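You operate a simulated robot arm through the tools that you are given. There is no shell and no other tool.

The job below is to be done with a simulated robot arm. You get a single attempt, and the scene is never put back.

Task
Toast two slices from the rack on setting 4.
Fine: one run; leave them in the toaster, the loose slice where it is.

Only the result counts: the job must be done as asked and must still hold three seconds after the hand-in. Knocking over, shifting, dropping, spilling or breaking anything else fails it.

Robot
A 7-joint arm with a two-finger parallel gripper, fixed in place. Base frame: the origin is at the foot of the arm, x ahead of it, y to its left, z up; the work surface is at about z = 91. Units: cm, rad, N and s.
With the tool pointing down near the work surface it reaches from about 24 to 68 cm from the base axis. Its first joint turns from -1.152 to 1.152 rad. Payload 2.4 kg.
Tool frame: the origin (TCP) lies between the finger pads and is the grasp point; the fingertips stand 3 cm ahead of it; z points along the fingers, y is the line along which they close. Largest opening 9.4 cm; finger width 2.8, thickness 1; the body of the gripper, 5 by 9.6 cm, starts 5.5 cm behind the TCP.
Orientation is that of the tool frame in the base frame, as a unit quaternion [x, y, z, w]. With the fingers straight down and closing along the base's y, the tool's x points along the base's -x, its y along +y and its z along -z.

Tools
- The arm moves only by the tool jog_arm. Its argument "deltas" is a list of rows, each a list of 3 entries, a list of its own where there are three numbers: the gripper command, from -1 (fully open) to 1 (shut), values between in proportion, then the shift along the base's x, y, z in cm, then the turn, a rotation vector about the base's x, y, z in degrees. In form: [[grip, [x, y, z], [wx, wy, wz]], ...]. A call has 1 to 20 rows; each row shifts and turns the commanded pose from where the row before left it. Rows are played at 5 a second. More than 5 cm and 0.15 rad between two rows, or a gripper value outside its range, and nothing of the call is played. Where a pose cannot be reached the arm comes as near as it can. A force on the tool above 40 N (or 10 N above the force at the start of the call, whichever is more), or a blocked arm, ends the call early, and 0.2 s more pass. The fingers move at their own pace (about 15.3 cm/s each) and stop on an object; they squeeze with about 23 N. The grip force told is the motor's: it shows also when the fingers shut on nothing. Time passes only in rows, and 0.2 s behind the last, so rows that do not move let the fingers close. It gives the time, the measured TCP pose, the force on the tool (base axes), the opening and the grip force at its end, in the units of the frame above (readings bear some noise), with the torque about the TCP (base axes, N m) and any sound that the robot's microphone picked up.
- Cameras (640 x 400 px; columns grow to the right, rows downward): "scene" is fixed at [2.69, 46.87, 145.74]; the picture's right is [-0.76, -0.65, 0.00], its down [-0.26, 0.30, -0.92] and it looks along [0.60, -0.70, -0.40] (base axes); focal length 335 px, centre (320, 200). "wrist" rides on the gripper at [7.6, 1.4, -10.2] in the tool frame; the picture's right is [-0.18, 0.98, 0.00], its down [-0.75, -0.14, -0.64] and it looks along [-0.63, -0.12, 0.77] (tool axes); focal length 243 px, centre (320, 200). There is no depth. A picture from a camera that has moved, and an enlarged one, comes with that camera's place and axes in the base frame and with its lens. The place of the scene camera against the robot may be out by one fixed shift of up to 1.8 cm in any direction.
- get_image(camera): a new picture of that camera. The clock stands still meanwhile.
- inspect(camera, box): a new picture of the part [left, top, right, bottom] of that camera's present view, enlarged. The clock stands still meanwhile.
- finish_job(): hands the job in; it is judged then, once.

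Places have to be worked out from the pictures, the camera data and where the tool is seen. Open the gripper and draw the arm clear of the work before you hand the job in, unless the task says otherwise.

The tools are called after "Call:" as name(argument=value, ...) on one line, values as JSON. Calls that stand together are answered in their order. jog_arm: Moves the arm, as the interface text tells. Its arguments: {"type":"object","properties":{"deltas":{"type":"array","items":{"type":"array"}}},"required":["deltas"]} The other tools are called the same way: get_image (camera) takes a picture; inspect (camera, box) takes an enlarged picture of a part of a camera's view; finish_job () hands the job in.

At the start:

```text
time_s: 0.0
position: [41.11, -7.8, 131.59]
tool_rot: [-0.001, 1.0, 0.0, 0.0]
wrist_force: [-0.2, 0.5, 0.2]
ft_torque: [0.01, 0.02, -0.02]
grip_width: 9.42
gripper_force: 0.0
```

scene: 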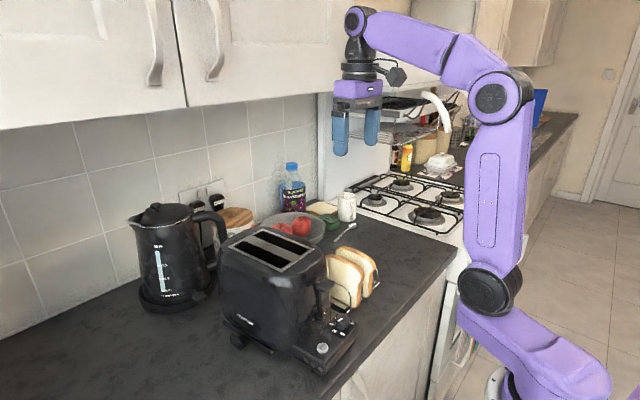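
wrist: 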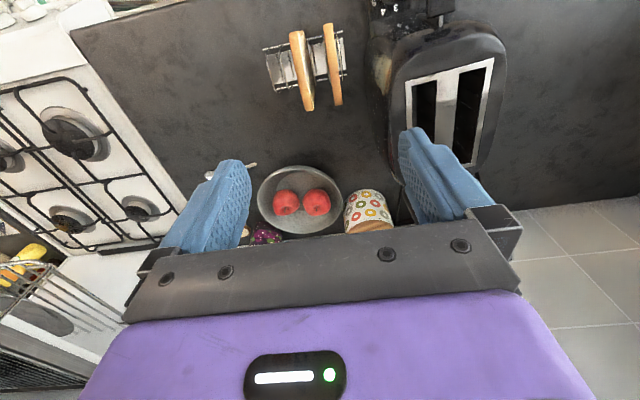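

The first pictures show the toaster, a rack with two slices, and some objects behind. I'll look closer at the toaster, its controls and the rack before moving.

Call:
inspect(camera="scene", box=[200, 210, 400, 390])

Call:
inspect(camera="wrist", box=[240, 0, 540, 190])

Call:
inspect(camera="scene", box=[290, 290, 390, 380])

Call:
inspect(camera="scene", box=[220, 160, 400, 270])

```text
2.22 times, centred on (300, 300) of scene
camera zoom: at [2.69, 46.87, 145.74], right [-0.76, -0.65, 0.0], down [-0.26, 0.3, -0.92], along [0.6, -0.7, -0.4], focal length 745 px, centre (364, -22)
```

zoom: 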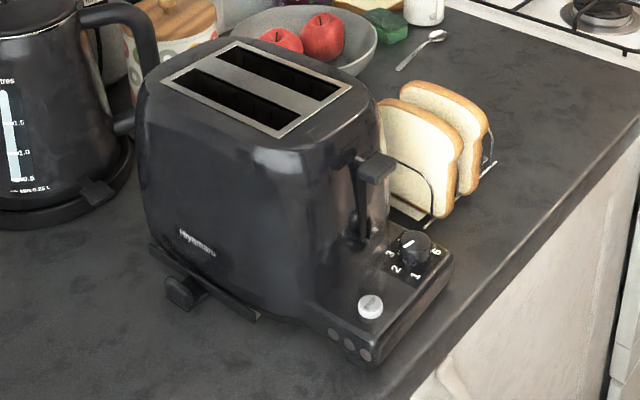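

```text
2.11 times, centred on (390, 95) of wrist
camera zoom: at [33.64, -6.37, 141.85], right [0.18, 0.98, 0.0], down [0.75, -0.14, 0.64], along [0.63, -0.12, -0.77], focal length 511 px, centre (173, 421)
```

zoom: 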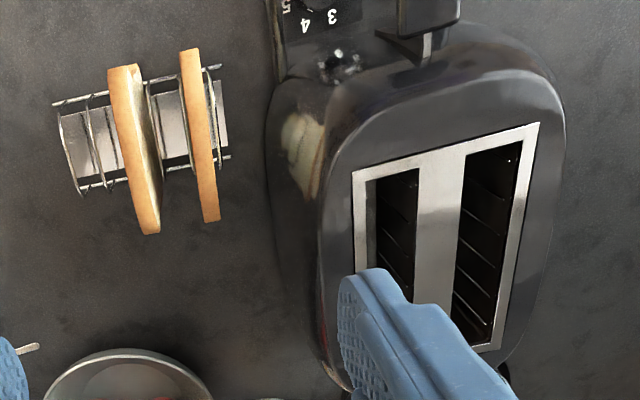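

```text
4.44 times, centred on (340, 335) of scene
camera zoom: at [2.69, 46.87, 145.74], right [-0.76, -0.65, 0.0], down [-0.26, 0.3, -0.92], along [0.6, -0.7, -0.4], focal length 1490 px, centre (231, -400)
```

zoom: 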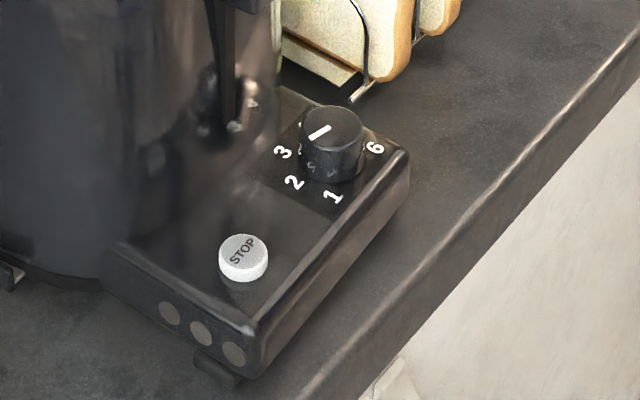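

```text
3.56 times, centred on (310, 215) of scene
camera zoom: at [2.69, 46.87, 145.74], right [-0.76, -0.65, 0.0], down [-0.26, 0.3, -0.92], along [0.6, -0.7, -0.4], focal length 1192 px, centre (356, 147)
```

zoom: 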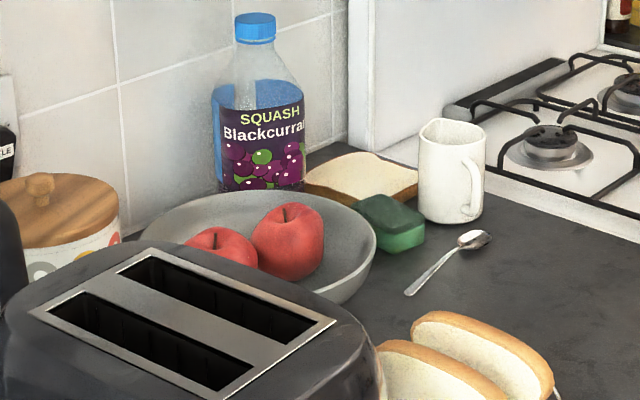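

The dial and lever are on the toaster's robot-facing side. There are plugs on the wall; I'll check them, since the toaster needs power, and zoom in on the dial from the wrist.

Call:
inspect(camera="scene", box=[160, 165, 260, 275])

Call:
inspect(camera="wrist", box=[350, 0, 470, 70])

Call:
inspect(camera="scene", box=[310, 310, 360, 345])

```text
3.64 times, centred on (210, 220) of scene
camera zoom: at [2.69, 46.87, 145.74], right [-0.76, -0.65, 0.0], down [-0.26, 0.3, -0.92], along [0.6, -0.7, -0.4], focal length 1220 px, centre (720, 127)
```

zoom: 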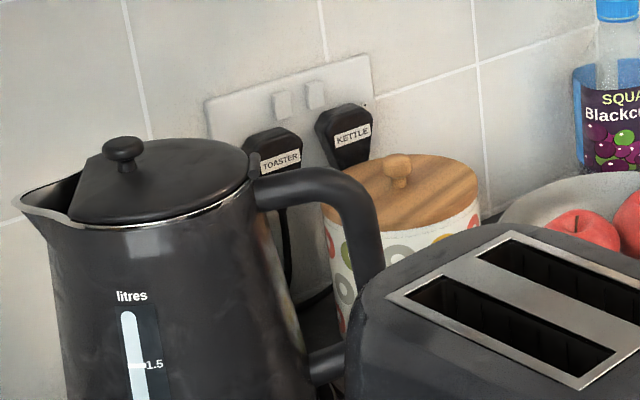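

```text
5.33 times, centred on (410, 35) of wrist
camera zoom: at [33.64, -6.37, 141.85], right [0.18, 0.98, 0.0], down [0.75, -0.14, 0.64], along [0.63, -0.12, -0.77], focal length 1294 px, centre (-160, 1080)
```

zoom: 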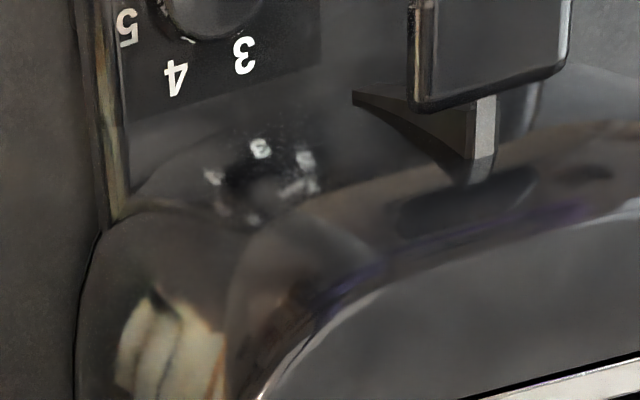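

```text
11.43 times, centred on (335, 328) of scene
camera zoom: at [2.69, 46.87, 145.74], right [-0.76, -0.65, 0.0], down [-0.26, 0.3, -0.92], along [0.6, -0.7, -0.4], focal length 3833 px, centre (149, -1257)
```

zoom: 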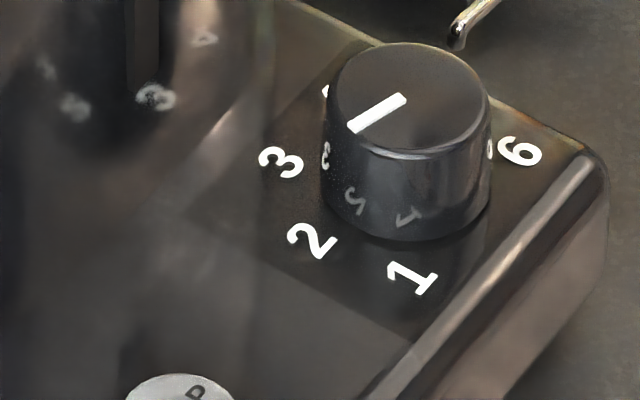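

Both appliances are plugged in, and the knob's line looks to be at 2, with 3 and 4 clockwise from it. I'll move the hand toward the control panel from above for a better wrist view of the knob and lever.

Call:
jog_arm(deltas=[[-1, [-3, 2.5, -2], [0, 0, 0]], [-1, [-3, 2.5, -2], [0, 0, 0]], [-1, [-3, 2.5, -2], [0, 5, 0]], [-1, [-2, 2.5, -2], [0, 5, 0]], [-1, [0, 0.8, -1.6], [0, 5, 0]], [-1, [0, 0, 0], [0, 0, 0]]])

Call:
get_image(camera="wrist")

Call:
get_image(camera="scene")

```text
time_s: 1.4
position: [30.33, 2.81, 121.92]
tool_rot: [-0.001, 0.991, 0.0, -0.131]
wrist_force: [0.1, -1.0, -0.2]
ft_torque: [0.03, 0.03, 0.0]
grip_width: 9.37
gripper_force: 0.0
```

```text
taken
camera wrist: at [25.64, 4.29, 133.83], right [0.18, 0.98, -0.05], down [0.89, -0.14, 0.42], along [0.41, -0.12, -0.9], focal length 243 px, centre (320, 200)
```

wrist: 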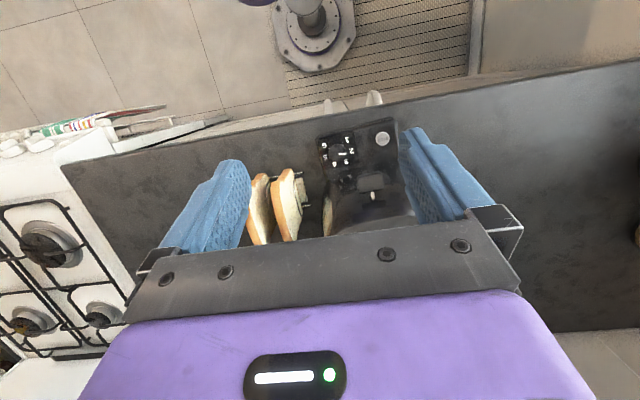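

```text
taken
```

scene: 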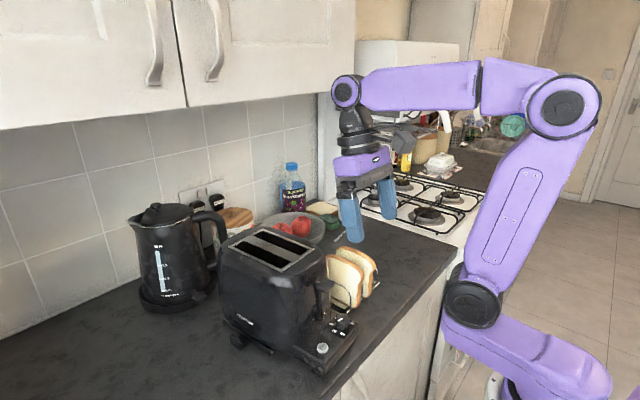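

Call:
inspect(camera="wrist", box=[300, 110, 420, 230])

Call:
inspect(camera="wrist", box=[315, 125, 365, 175])

Call:
inspect(camera="scene", box=[270, 170, 420, 310])

```text
3.33 times, centred on (360, 170) of wrist
camera zoom: at [25.64, 4.29, 133.83], right [0.18, 0.98, -0.05], down [0.89, -0.14, 0.42], along [0.41, -0.12, -0.9], focal length 809 px, centre (187, 300)
```

zoom: 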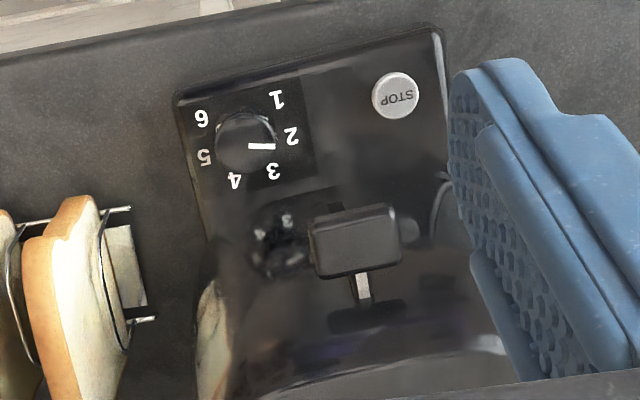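

```text
8.00 times, centred on (340, 150) of wrist
camera zoom: at [25.64, 4.29, 133.83], right [0.18, 0.98, -0.05], down [0.89, -0.14, 0.42], along [0.41, -0.12, -0.9], focal length 1941 px, centre (160, 600)
```

zoom: 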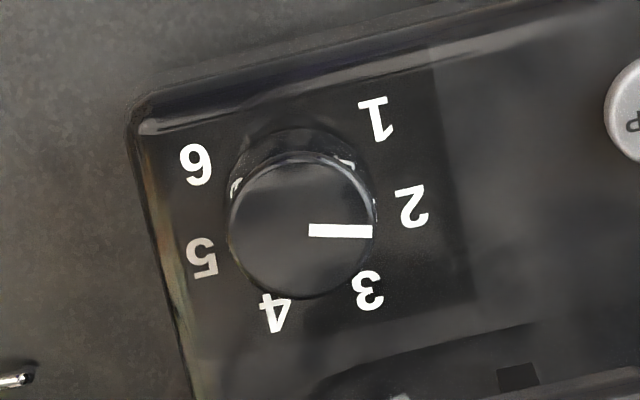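

```text
2.86 times, centred on (345, 240) of scene
camera zoom: at [2.69, 46.87, 145.74], right [-0.76, -0.65, 0.0], down [-0.26, 0.3, -0.92], along [0.6, -0.7, -0.4], focal length 958 px, centre (249, 86)
```

zoom: 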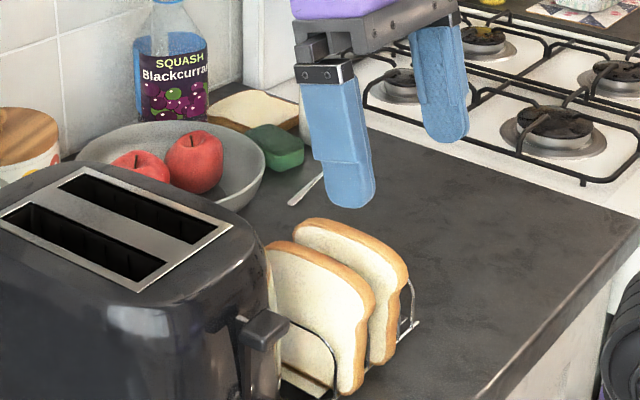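

The panel is clear now: the line is at 2, and I place the knob axis at about (35.1, 3.5), its top at z≈96.9, the numbers 50° apart, and 4 about 100° clockwise from now. The lever handle is near (36.7, 7.1, 106). Next I look at the rack from above.

Call:
jog_arm(deltas=[[-1, [4, -3, 0], [0, 5, 0]], [-1, [4, -3, 0], [0, 5, 0]], [-1, [4, -3, 0], [0, 5, 0]], [-1, [4, -3, 0], [0, 0, 0]], [-1, [0.7, -0.8, -1], [0, 0, 0]], [-1, [0, 0, 0], [0, 0, 0]]])

Call:
get_image(camera="wrist")

Call:
inspect(camera="wrist", box=[220, 40, 420, 200])

Call:
get_image(camera="scene")

```text
time_s: 2.8
position: [43.34, -8.92, 120.6]
tool_rot: [0.0, 0.966, 0.0, -0.259]
wrist_force: [1.0, 0.5, -0.3]
ft_torque: [0.02, -0.01, 0.0]
grip_width: 9.39
gripper_force: 0.1
out of reach, approached as far as the arm can: row 4
```

```text
taken
camera wrist: at [41.8, -7.45, 133.26], right [0.16, 0.98, -0.09], down [0.97, -0.14, 0.18], along [0.16, -0.12, -0.98], focal length 243 px, centre (320, 200)
```

wrist: 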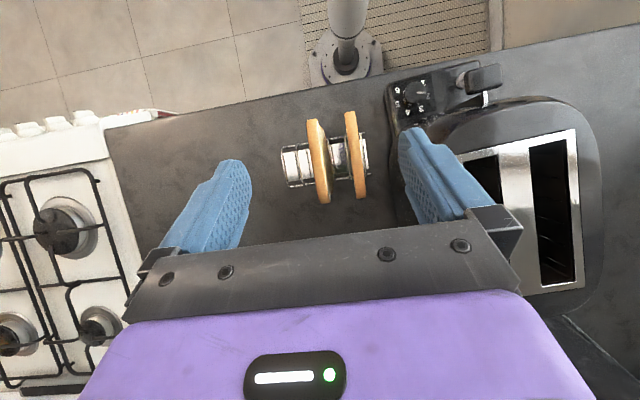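

```text
2.50 times, centred on (320, 120) of wrist
camera zoom: at [41.8, -7.45, 133.26], right [0.16, 0.98, -0.09], down [0.97, -0.14, 0.18], along [0.16, -0.12, -0.98], focal length 606 px, centre (320, 400)
```

zoom: 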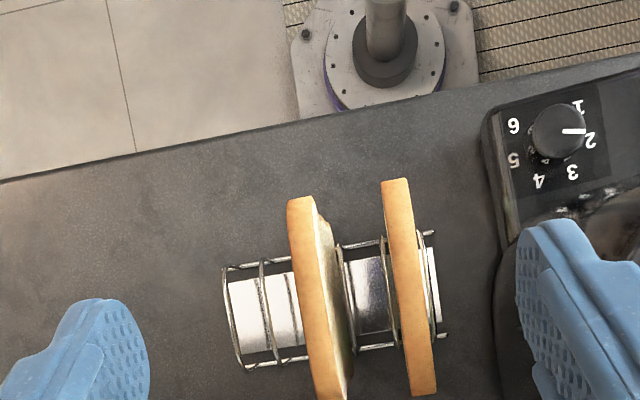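

```text
taken
```

scene: 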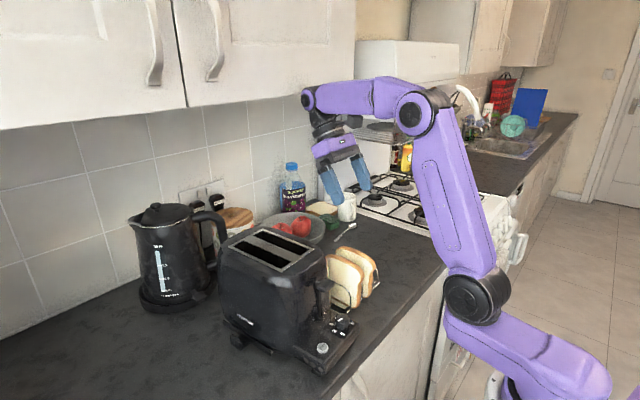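

Slices run along x (yaw ≈ 0), centred near (42.1, -5.9) and (41.8, -10.55), tops near z≈102.5, about 1.3 cm thick. Before gripping I take a clear view of the slots from above.

Call:
jog_arm(deltas=[[-1, [-1, 1, 3], [0, -6, 0]], [-1, [-1, 3, 3], [0, -6, 0]], [-1, [-1, 3, 2.4], [0, -6, 0]], [-1, [-1, 4, 0], [0, -6, 0]], [-1, [-1.3, 4, 0], [0, -6, 0]], [-1, [0, 0, 0], [0, 0, 0]]])

Call:
get_image(camera="wrist")

Call:
inspect(camera="wrist", box=[270, 90, 430, 220])

```text
time_s: 4.2
position: [38.23, 5.7, 128.97]
tool_rot: [0.001, 1.0, 0.001, 0.0]
wrist_force: [0.0, 0.5, 0.4]
ft_torque: [0.01, 0.01, 0.0]
grip_width: 9.42
gripper_force: 0.1
```

```text
taken
camera wrist: at [30.6, 7.17, 139.19], right [0.19, 0.98, 0.0], down [0.75, -0.14, 0.64], along [0.63, -0.12, -0.77], focal length 243 px, centre (320, 200)
```

wrist: 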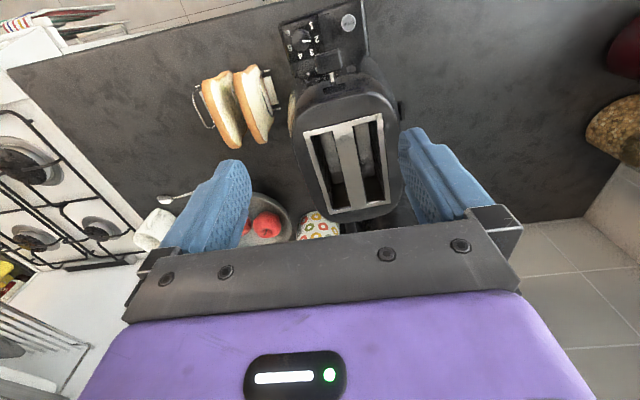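

```text
3.08 times, centred on (350, 155) of wrist
camera zoom: at [30.6, 7.17, 139.19], right [0.19, 0.98, 0.0], down [0.75, -0.14, 0.64], along [0.63, -0.12, -0.77], focal length 746 px, centre (228, 338)
```

zoom: 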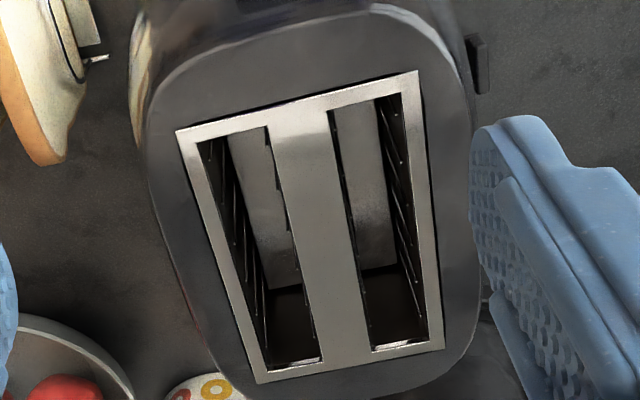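

Slot centres work out to about (50.7, 5.25) and (50.3, 10.8), plate z≈109.5, slots about 3 × 13.4 cm, yaw ≈ 3.8°. Now I move above the slice nearer the toaster with the fingers partly open and check the alignment.

Call:
jog_arm(deltas=[[-1, [1, -4, -3], [0, 0, 0]], [-0.2, [1, -4, -3], [0, 0, 0]], [0.1, [1, -3.6, -3], [0, 0, 0]], [0.1, [0.87, 0, -4], [0, 0, 0]], [0.1, [0, 0, -4], [0, 0, 0]], [0.1, [0, 0, 0], [0, 0, 0]]])

Call:
get_image(camera="wrist")

Call:
inspect(camera="scene", box=[290, 160, 420, 320])

```text
refused: row 1 steps farther than a row can; nothing moved
```

```text
taken
camera wrist: at [30.6, 7.17, 139.19], right [0.19, 0.98, 0.0], down [0.75, -0.14, 0.64], along [0.63, -0.12, -0.77], focal length 243 px, centre (320, 200)
```

wrist: 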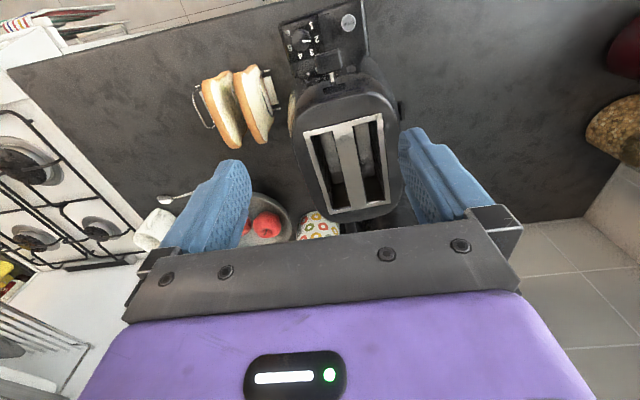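

```text
2.50 times, centred on (355, 240) of scene
camera zoom: at [2.69, 46.87, 145.74], right [-0.76, -0.65, 0.0], down [-0.26, 0.3, -0.92], along [0.6, -0.7, -0.4], focal length 838 px, centre (232, 100)
```

zoom: 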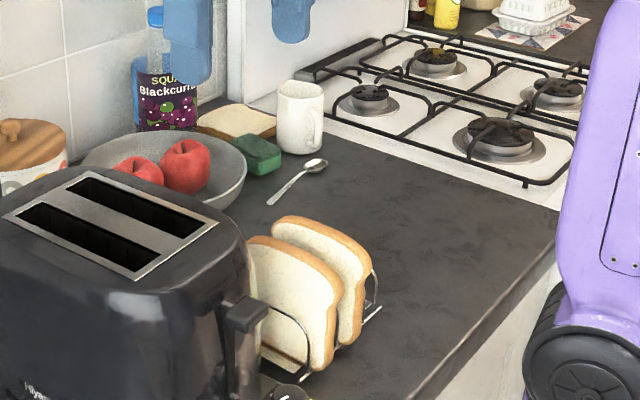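

The step was slightly too long and nothing moved; I split it into smaller rows.

Call:
jog_arm(deltas=[[-1, [1, -4, 0], [0, 0, 0]], [-0.2, [1, -4, 0], [0, 0, 0]], [0.1, [1, -3.6, -2], [0, 0, 0]], [0.1, [0.87, 0, -4], [0, 0, 0]], [0.1, [0, 0, -4], [0, 0, 0]], [0.1, [0, 0, -4], [0, 0, 0]], [0.1, [0, 0, -3], [0, 0, 0]], [0.1, [0, 0, 0], [0, 0, 0]]])

Call:
get_image(camera="wrist")

Call:
inspect(camera="scene", box=[290, 160, 420, 320])

```text
time_s: 6.0
position: [42.08, -5.58, 111.95]
tool_rot: [0.0, 1.0, 0.0, 0.001]
wrist_force: [-0.3, 0.2, 0.2]
ft_torque: [0.02, -0.01, 0.0]
grip_width: 4.22
gripper_force: 0.0
```

```text
taken
camera wrist: at [34.46, -4.1, 122.25], right [0.18, 0.98, 0.0], down [0.75, -0.14, 0.64], along [0.63, -0.12, -0.77], focal length 243 px, centre (320, 200)
```

wrist: 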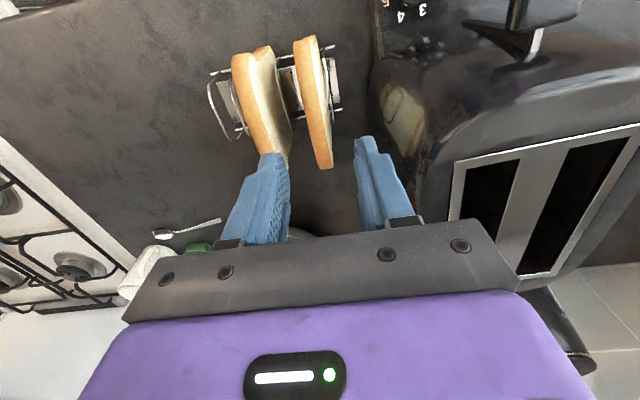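

```text
2.50 times, centred on (355, 240) of scene
camera zoom: at [2.69, 46.87, 145.74], right [-0.76, -0.65, 0.0], down [-0.26, 0.3, -0.92], along [0.6, -0.7, -0.4], focal length 838 px, centre (232, 100)
```

zoom: 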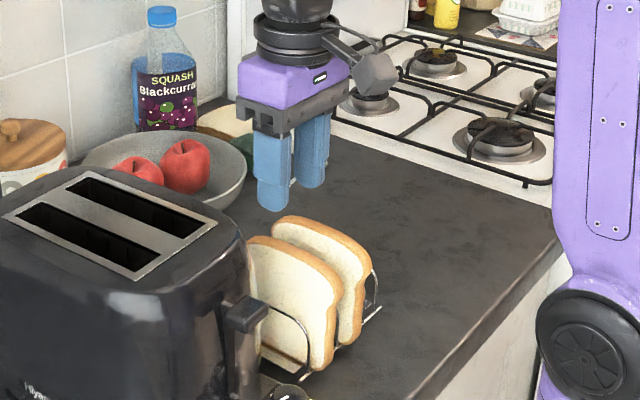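

The slice lies at y≈-5.75 with a yaw of about -2°, its far end at x≈46.6. I correct slightly and lower so the fingertips straddle its top by about 2.5 cm.

Call:
jog_arm(deltas=[[0.1, [-0.3, -0.15, -3], [0, 0, 0]], [0.1, [0, 0, -3], [0, 0, 0]], [0.1, [0, 0, -2], [0, 0, 0]], [0.1, [0, 0, 0], [0, 0, 0]]])

Call:
get_image(camera="wrist")

Call:
inspect(camera="scene", box=[290, 180, 420, 320])

```text
time_s: 7.0
position: [41.4, -5.41, 104.19]
tool_rot: [0.0, 1.0, -0.001, 0.0]
wrist_force: [-1.0, 0.0, 0.1]
ft_torque: [0.0, 0.02, -0.04]
grip_width: 4.25
gripper_force: 0.1
```

```text
taken
camera wrist: at [33.89, -3.96, 114.42], right [0.18, 0.98, 0.0], down [0.75, -0.14, 0.64], along [0.63, -0.12, -0.77], focal length 243 px, centre (320, 200)
```

wrist: 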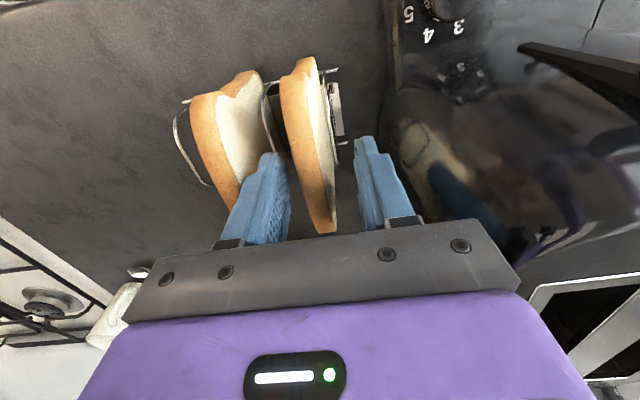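

```text
2.86 times, centred on (355, 250) of scene
camera zoom: at [2.69, 46.87, 145.74], right [-0.76, -0.65, 0.0], down [-0.26, 0.3, -0.92], along [0.6, -0.7, -0.4], focal length 958 px, centre (220, 57)
```

zoom: 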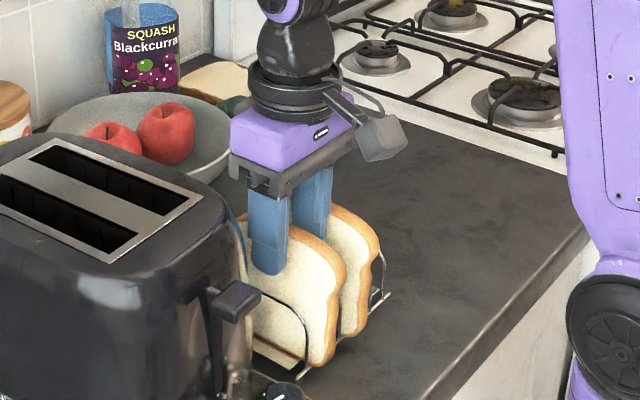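

The slice is about 0.35 cm off-centre towards -y between the fingers, and the fingertips already overlap its top by 2–3 cm. I shift over, then close.

Call:
jog_arm(deltas=[[0.1, [0, -0.35, -0.3], [0, 0, 0]], [0.1, [0, 0, 0], [0, 0, 0]], [0.5, [0, 0, 0], [0, 0, 0]], [1, [0, 0, 0], [0, 0, 0]], [1, [0, 0, 0], [0, 0, 0]], [1, [0, 0, 0], [0, 0, 0]]])

Call:
get_image(camera="wrist")

Call:
inspect(camera="scene", box=[290, 180, 420, 320])

```text
time_s: 8.4
position: [41.59, -5.77, 103.91]
tool_rot: [0.0, 1.0, 0.0, 0.0]
wrist_force: [0.4, 0.8, -0.3]
ft_torque: [0.08, 0.05, -0.03]
grip_width: 1.19
gripper_force: 23.3
```

```text
taken
camera wrist: at [33.92, -4.33, 114.15], right [0.18, 0.98, 0.0], down [0.75, -0.14, 0.64], along [0.63, -0.12, -0.77], focal length 243 px, centre (320, 200)
```

wrist: 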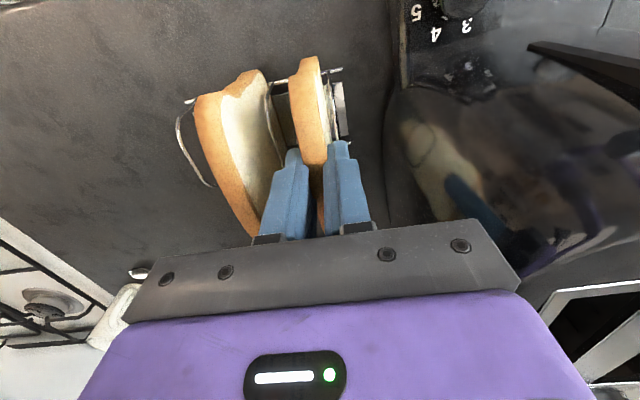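

```text
2.86 times, centred on (355, 250) of scene
camera zoom: at [2.69, 46.87, 145.74], right [-0.76, -0.65, 0.0], down [-0.26, 0.3, -0.92], along [0.6, -0.7, -0.4], focal length 958 px, centre (220, 57)
```

zoom: 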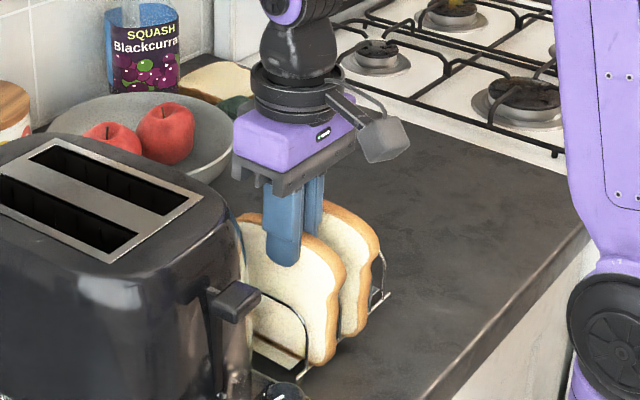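

Slice gripped (width 1.19 cm, 23 N). I lift straight up slowly first, then higher, and check the rack.

Call:
jog_arm(deltas=[[1, [0, 0, 1], [0, 0, 0]], [1, [0, 0, 1.5], [0, 0, 0]], [1, [0, 0, 2], [0, 0, 0]], [1, [0, 0, 3], [0, 0, 0]], [1, [0, 0, 4], [0, 0, 0]], [1, [0, 0, 4], [0, 0, 0]], [1, [0, 0, 4], [0, 0, 0]], [1, [0, 0, 3.5], [0, 0, 0]], [1, [0, 0, 0], [0, 0, 0]]])

Call:
get_image(camera="scene")

Call:
get_image(camera="wrist")

```text
time_s: 10.4
position: [41.64, -5.76, 127.05]
tool_rot: [0.0, 1.0, 0.0, 0.0]
wrist_force: [-0.5, 0.2, -0.7]
ft_torque: [0.05, 0.02, 0.0]
grip_width: 1.21
gripper_force: 23.0
```

```text
taken
```

scene: 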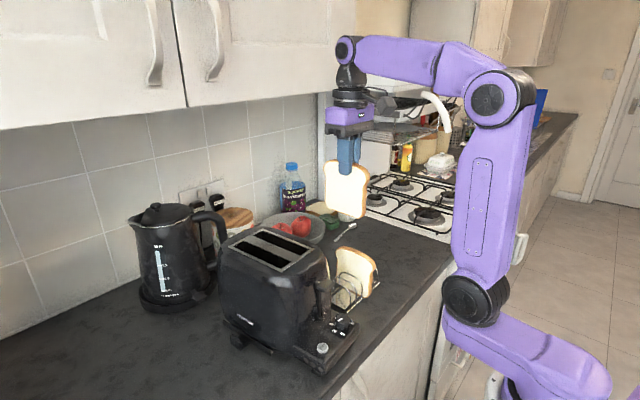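

```text
taken
camera wrist: at [34.06, -4.5, 137.34], right [0.18, 0.98, 0.0], down [0.75, -0.14, 0.64], along [0.63, -0.12, -0.77], focal length 243 px, centre (320, 200)
```

wrist: 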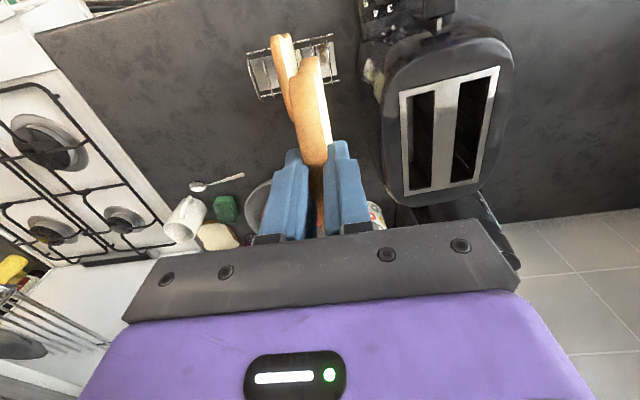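

The slice came free and the rack seems unmoved. Now I carry it over the far slot (about (50.3, 10.8)) with a 3.8° turn and look before lowering.

Call:
jog_arm(deltas=[[1, [1.7, 3.3, 0], [0, 0, 0]], [1, [1.7, 3.3, 0], [0, 0, 0]], [1, [1.7, 3.3, 0], [0, 0, 1.9]], [1, [1.7, 3.3, 0], [0, 0, 1.9]], [1, [1.8, 3.3, 0], [0, 0, 0]], [1, [0, 0, -2], [0, 0, 0]], [1, [0, 0, 0], [0, 0, 0]]])

Call:
get_image(camera="wrist")

Call:
inspect(camera="wrist", box=[230, 30, 390, 200])

Call:
inspect(camera="scene", box=[200, 110, 400, 310])

```text
time_s: 12.0
position: [50.29, 10.58, 125.19]
tool_rot: [-0.033, 0.999, 0.0, 0.0]
wrist_force: [-0.5, 0.7, -0.5]
ft_torque: [0.01, 0.02, -0.01]
grip_width: 1.21
gripper_force: 23.0
```

```text
taken
camera wrist: at [42.69, 11.53, 135.43], right [0.12, 0.99, 0.0], down [0.76, -0.09, 0.64], along [0.64, -0.08, -0.77], focal length 243 px, centre (320, 200)
```

wrist: 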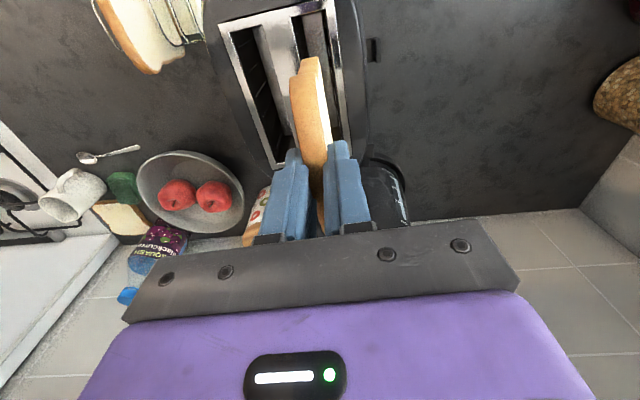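

```text
2.35 times, centred on (310, 115) of wrist
camera zoom: at [42.69, 11.53, 135.43], right [0.12, 0.99, 0.0], down [0.76, -0.09, 0.64], along [0.64, -0.08, -0.77], focal length 571 px, centre (344, 400)
```

zoom: 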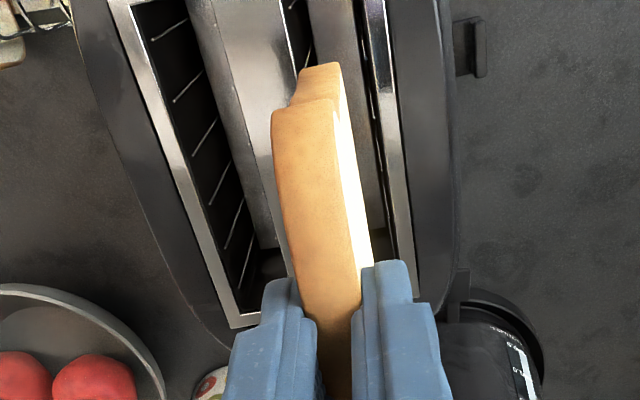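

```text
2.00 times, centred on (300, 210) of scene
camera zoom: at [2.69, 46.87, 145.74], right [-0.76, -0.65, 0.0], down [-0.26, 0.3, -0.92], along [0.6, -0.7, -0.4], focal length 671 px, centre (360, 180)
```

zoom: 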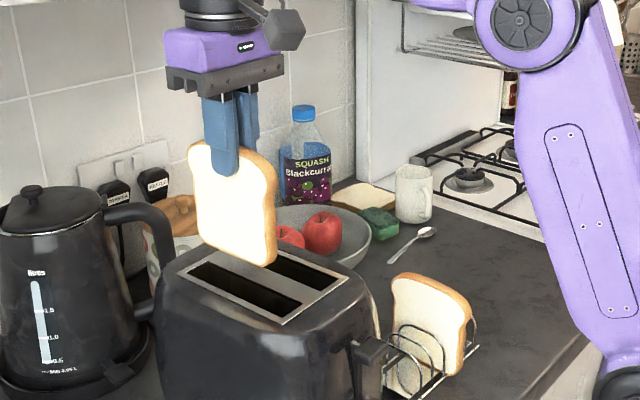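

Slot centre at this x is y≈10.7 and the slice is near 10.4–10.6, so I nudge +0.2 in y and begin lowering in stages, watching the force.

Call:
jog_arm(deltas=[[1, [0, 0.2, -1], [0, 0, 0]], [1, [0, 0, -2], [0, 0, 0]], [1, [0, 0, -1.5], [0, 0, 0]], [1, [0, 0, -1.5], [0, 0, 0]], [1, [0, 0, -1], [0, 0, 0]], [1, [0, 0, 0], [0, 0, 0]]])

Call:
inspect(camera="wrist", box=[230, 30, 390, 200])

Call:
inspect(camera="scene", box=[200, 110, 400, 310])

```text
time_s: 13.4
position: [50.18, 10.72, 117.99]
tool_rot: [-0.034, 0.999, 0.0, 0.0]
wrist_force: [-0.2, 0.4, 0.1]
ft_torque: [0.03, -0.01, 0.0]
grip_width: 1.2
gripper_force: 23.1
```

```text
2.35 times, centred on (310, 115) of wrist
camera zoom: at [42.46, 11.67, 128.25], right [0.12, 0.99, 0.0], down [0.76, -0.09, 0.64], along [0.64, -0.08, -0.77], focal length 571 px, centre (344, 400)
```

zoom: 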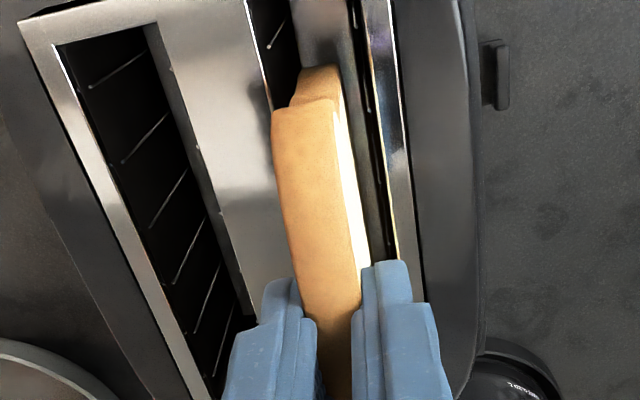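

```text
2.00 times, centred on (300, 210) of scene
camera zoom: at [2.69, 46.87, 145.74], right [-0.76, -0.65, 0.0], down [-0.26, 0.3, -0.92], along [0.6, -0.7, -0.4], focal length 671 px, centre (360, 180)
```

zoom: 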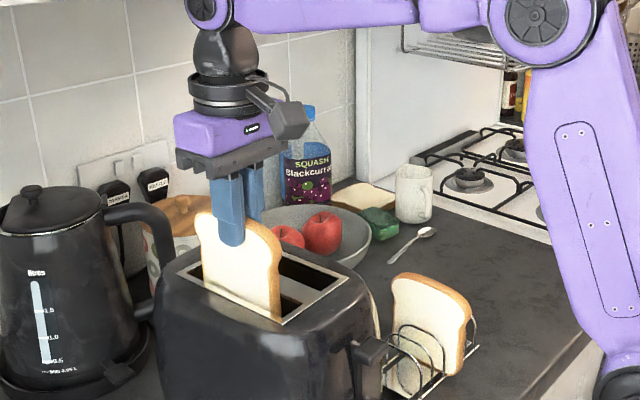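

The slice has entered the slot with no contact force. I continue lowering until the fingertips are about 1 cm above the plate.

Call:
jog_arm(deltas=[[1, [0, 0, -1], [0, 0, 0]], [1, [0, 0, -1], [0, 0, 0]], [1, [0, 0, -1], [0, 0, 0]], [1, [0, 0, -0.7], [0, 0, 0]], [1, [0, 0, 0], [0, 0, 0]]])

Call:
inspect(camera="wrist", box=[200, 0, 460, 240])

Call:
inspect(camera="scene", box=[200, 160, 350, 310])

```text
time_s: 14.6
position: [50.15, 10.71, 114.4]
tool_rot: [-0.033, 0.999, 0.0, 0.0]
wrist_force: [0.0, 0.4, 1.1]
ft_torque: [0.0, 0.05, 0.03]
grip_width: 1.18
gripper_force: 22.9
```

```text
1.67 times, centred on (330, 120) of wrist
camera zoom: at [42.42, 11.58, 124.51], right [0.12, 0.99, 0.0], down [0.76, -0.09, 0.64], along [0.64, -0.08, -0.77], focal length 404 px, centre (303, 333)
```

zoom: 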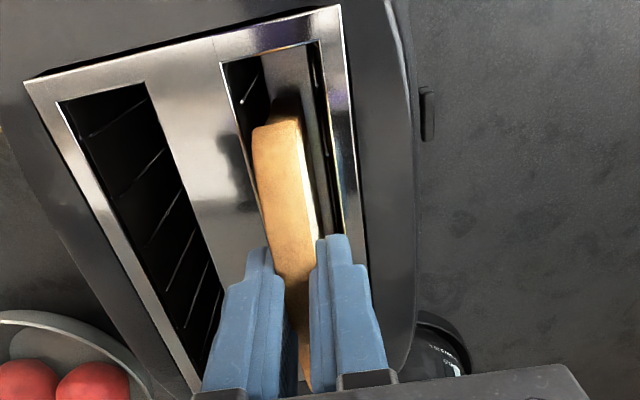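

```text
2.67 times, centred on (275, 235) of scene
camera zoom: at [2.69, 46.87, 145.74], right [-0.76, -0.65, 0.0], down [-0.26, 0.3, -0.92], along [0.6, -0.7, -0.4], focal length 894 px, centre (440, 107)
```

zoom: 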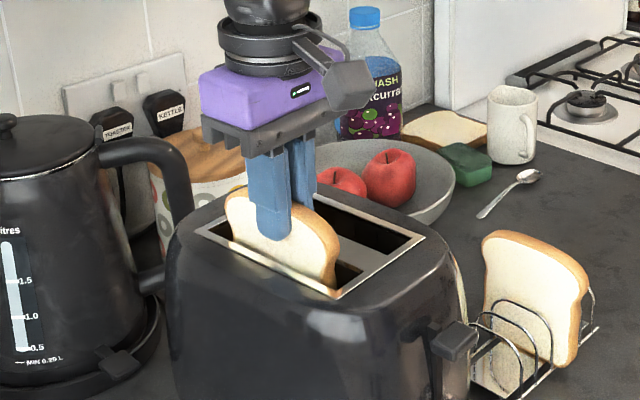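

It is down most of the way with nearly no force. I go 0.6 cm lower, then open the fingers slightly to let it settle.

Call:
jog_arm(deltas=[[1, [0, 0, -0.6], [0, 0, 0]], [1, [0, 0, 0], [0, 0, 0]], [0.6, [0, 0, 0], [0, 0, 0]], [0.35, [0, 0, 0], [0, 0, 0]], [0.35, [0, 0, 0], [0, 0, 0]], [0.35, [0, 0, 0], [0, 0, 0]]])

Call:
inspect(camera="wrist", box=[200, 0, 460, 240])

Call:
inspect(camera="scene", box=[200, 160, 350, 310])

```text
time_s: 16.0
position: [50.13, 10.76, 113.63]
tool_rot: [-0.034, 0.999, 0.0, 0.0]
wrist_force: [-1.0, -0.3, 0.9]
ft_torque: [-0.01, -0.01, 0.02]
grip_width: 3.04
gripper_force: 0.0
```

```text
1.67 times, centred on (330, 120) of wrist
camera zoom: at [42.41, 11.61, 123.86], right [0.12, 0.99, 0.0], down [0.76, -0.09, 0.64], along [0.64, -0.08, -0.77], focal length 404 px, centre (303, 333)
```

zoom: 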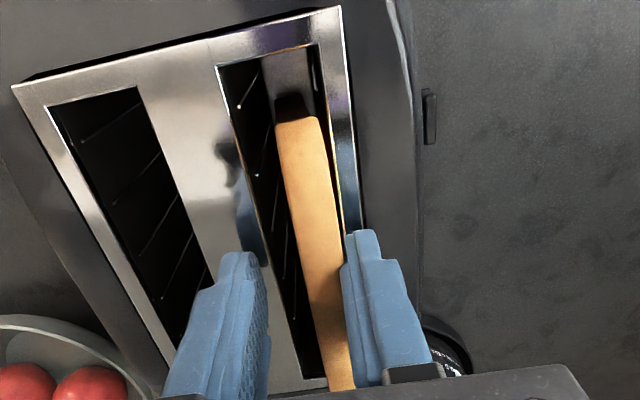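

```text
2.67 times, centred on (275, 235) of scene
camera zoom: at [2.69, 46.87, 145.74], right [-0.76, -0.65, 0.0], down [-0.26, 0.3, -0.92], along [0.6, -0.7, -0.4], focal length 894 px, centre (440, 107)
```

zoom: 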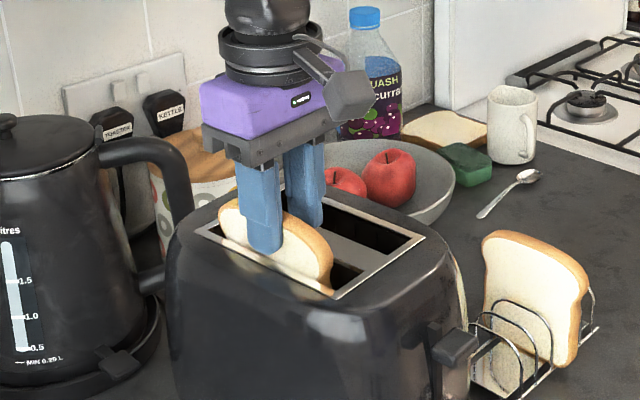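

The slice rests on the carriage, leaning on the guard, with its top showing. I rise straight up and go over to the second slice.

Call:
jog_arm(deltas=[[0.35, [0, 0, 2], [0, 0, 0]], [0.35, [0, 0, 4], [0, 0, 0]], [0.3, [0, 0, 4], [0, 0, 0]], [0.2, [-1.42, -3.55, 2], [0, 0, 0]], [0.1, [-1.42, -3.55, 0], [0, 0, -1.9]], [0.1, [-1.42, -3.55, 0], [0, 0, -1.9]], [0.1, [-1.42, -3.55, 0], [0, 0, 0]], [0.1, [-1.42, -3.55, -2], [0, 0, 0]], [0.1, [-1.42, -3.55, -2], [0, 0, 0]], [0.1, [0, 0, -4], [0, 0, 0]], [0.1, [0, 0, -4], [0, 0, 0]], [0.1, [0, 0, -2], [0, 0, 0]], [0.1, [0, 0, 0], [0, 0, 0]]])

Call:
get_image(camera="wrist")

Call:
get_image(camera="scene")

```text
time_s: 18.8
position: [41.56, -10.54, 111.61]
tool_rot: [0.0, 1.0, 0.0, 0.0]
wrist_force: [-0.2, -0.5, 0.2]
ft_torque: [0.02, 0.02, 0.01]
grip_width: 4.23
gripper_force: 0.0
```

```text
taken
camera wrist: at [34.03, -9.1, 121.84], right [0.18, 0.98, 0.0], down [0.75, -0.14, 0.64], along [0.63, -0.12, -0.77], focal length 243 px, centre (320, 200)
```

wrist: 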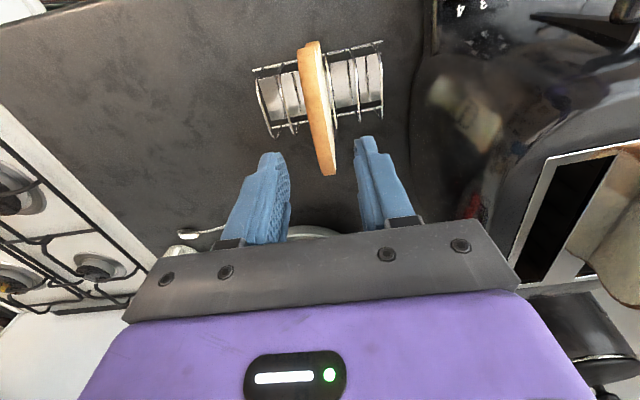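

```text
taken
```

scene: 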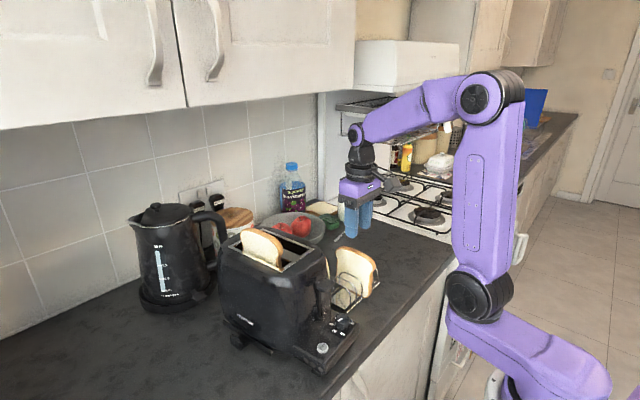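

The second slice is at y≈-10.7, centred x≈41.4, still straight. I shift slightly, lower and close.

Call:
jog_arm(deltas=[[0.1, [0, -0.15, -3], [0, 0, 0]], [0.1, [0, 0, -3], [0, 0, 0]], [0.1, [0, 0, -1.7], [0, 0, 0]], [0.1, [0, 0, 0], [0, 0, 0]], [0.1, [0, 0, 0], [0, 0, 0]]])

Call:
get_image(camera="wrist")

```text
time_s: 20.0
position: [41.44, -10.65, 104.01]
tool_rot: [0.001, 1.0, 0.0, 0.0]
wrist_force: [0.1, 0.0, 0.7]
ft_torque: [-0.02, -0.01, 0.0]
grip_width: 4.24
gripper_force: 0.1
```

```text
taken
camera wrist: at [33.85, -9.24, 114.19], right [0.18, 0.98, 0.0], down [0.75, -0.14, 0.64], along [0.63, -0.12, -0.77], focal length 243 px, centre (320, 200)
```

wrist: 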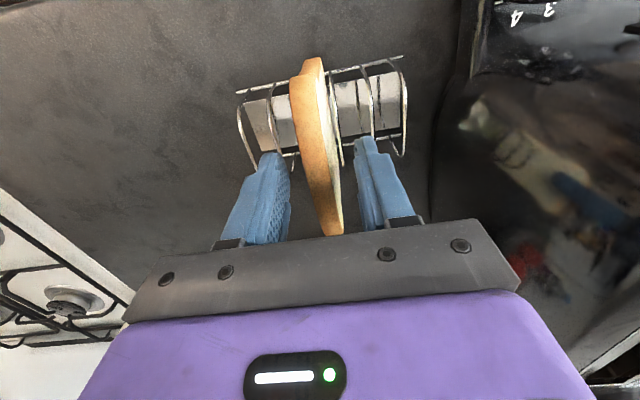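

The slice is centred between the fingers; I close, let them settle, then lift.

Call:
jog_arm(deltas=[[0.5, [0, 0, 0], [0, 0, 0]], [1, [0, 0, 0], [0, 0, 0]], [1, [0, 0, 0], [0, 0, 0]], [1, [0, 0, 0], [0, 0, 0]], [1, [0, 0, 1], [0, 0, 0]], [1, [0, 0, 1.5], [0, 0, 0]], [1, [0, 0, 2], [0, 0, 0]], [1, [0, 0, 3], [0, 0, 0]], [1, [0, 0, 4], [0, 0, 0]], [1, [0, 0, 4], [0, 0, 0]], [1, [0, 0, 4], [0, 0, 0]], [1, [0, 0, 4], [0, 0, 0]], [1, [0, 0, 0], [0, 0, 0]]])

Call:
get_image(camera="scene")

```text
time_s: 22.8
position: [41.64, -10.49, 127.35]
tool_rot: [0.0, 1.0, 0.0, 0.0]
wrist_force: [0.9, -1.2, -0.7]
ft_torque: [0.02, 0.0, 0.04]
grip_width: 1.21
gripper_force: 23.2
```

```text
taken
```

scene: 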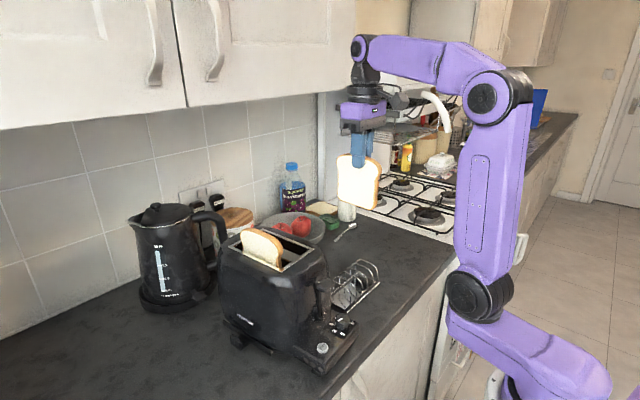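

Both slices are out and the empty rack stands in place. Now I carry this slice over the near slot (about (50.4, 5.25)).

Call:
jog_arm(deltas=[[1, [1.7, 3.1, 0], [0, 0, 0]], [1, [1.7, 3.1, 0], [0, 0, 0]], [1, [1.7, 3.1, 0], [0, 0, 1.9]], [1, [1.7, 3.1, 0], [0, 0, 1.9]], [1, [1.8, 3.3, 0], [0, 0, 0]], [1, [0, 0, -2], [0, 0, 0]], [1, [0, 0, 0], [0, 0, 0]]])

Call:
inspect(camera="wrist", box=[230, 0, 470, 200])

Call:
inspect(camera="scene", box=[200, 110, 400, 310])

```text
time_s: 24.4
position: [50.28, 5.15, 125.64]
tool_rot: [-0.033, 0.999, 0.0, 0.0]
wrist_force: [-0.1, 0.3, 0.3]
ft_torque: [-0.01, 0.0, 0.0]
grip_width: 1.17
gripper_force: 23.2
```

```text
2.00 times, centred on (350, 100) of wrist
camera zoom: at [42.59, 5.98, 135.68], right [0.12, 0.99, 0.0], down [0.76, -0.09, 0.64], along [0.64, -0.08, -0.77], focal length 485 px, centre (260, 400)
```

zoom: 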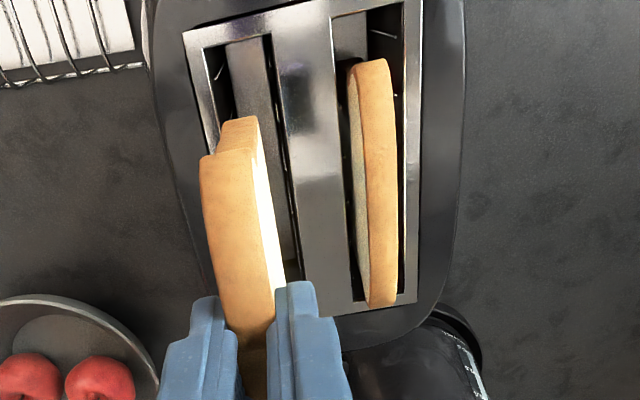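

```text
2.00 times, centred on (300, 210) of scene
camera zoom: at [2.69, 46.87, 145.74], right [-0.76, -0.65, 0.0], down [-0.26, 0.3, -0.92], along [0.6, -0.7, -0.4], focal length 671 px, centre (360, 180)
```

zoom: 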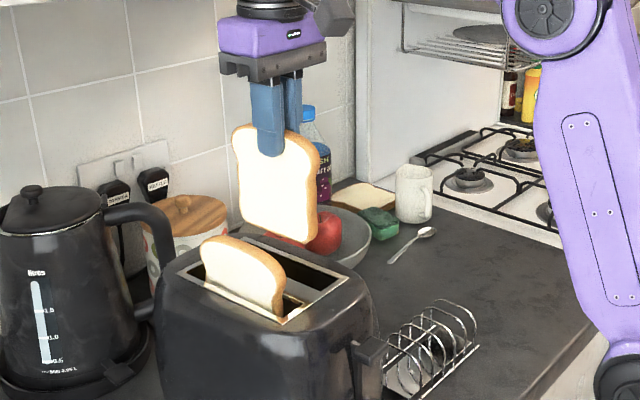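

The slice lines up with the slot centre (y≈5.15). I lower it in stages.

Call:
jog_arm(deltas=[[1, [0, 0, -2], [0, 0, 0]], [1, [0, 0, -2], [0, 0, 0]], [1, [0, 0, -1.5], [0, 0, 0]], [1, [0, 0, -1.5], [0, 0, 0]], [1, [0, 0, 0], [0, 0, 0]]])

Call:
inspect(camera="wrist", box=[200, 0, 460, 240])

Call:
inspect(camera="scene", box=[200, 110, 400, 310])

```text
time_s: 25.6
position: [50.21, 5.29, 118.37]
tool_rot: [-0.033, 0.999, 0.0, -0.001]
wrist_force: [0.1, -0.2, -0.3]
ft_torque: [0.0, 0.03, -0.02]
grip_width: 1.2
gripper_force: 22.8
```

```text
1.67 times, centred on (330, 120) of wrist
camera zoom: at [42.48, 6.16, 128.6], right [0.12, 0.99, 0.0], down [0.76, -0.09, 0.64], along [0.64, -0.08, -0.77], focal length 404 px, centre (303, 333)
```

zoom: 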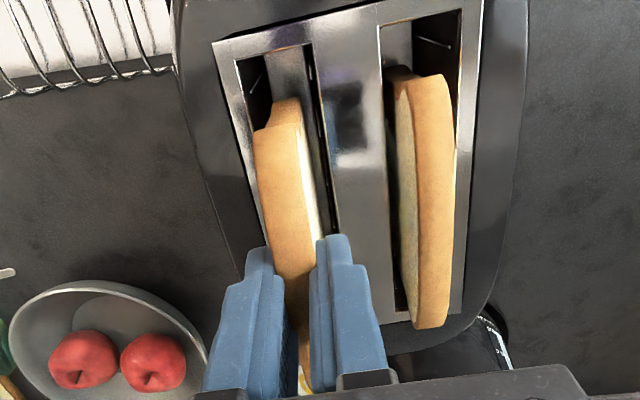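

```text
2.00 times, centred on (300, 210) of scene
camera zoom: at [2.69, 46.87, 145.74], right [-0.76, -0.65, 0.0], down [-0.26, 0.3, -0.92], along [0.6, -0.7, -0.4], focal length 671 px, centre (360, 180)
```

zoom: 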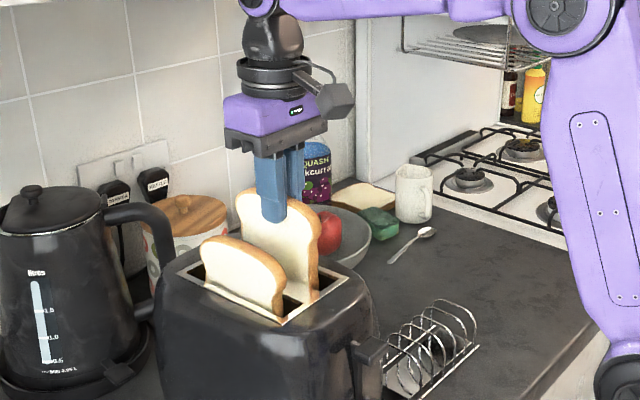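

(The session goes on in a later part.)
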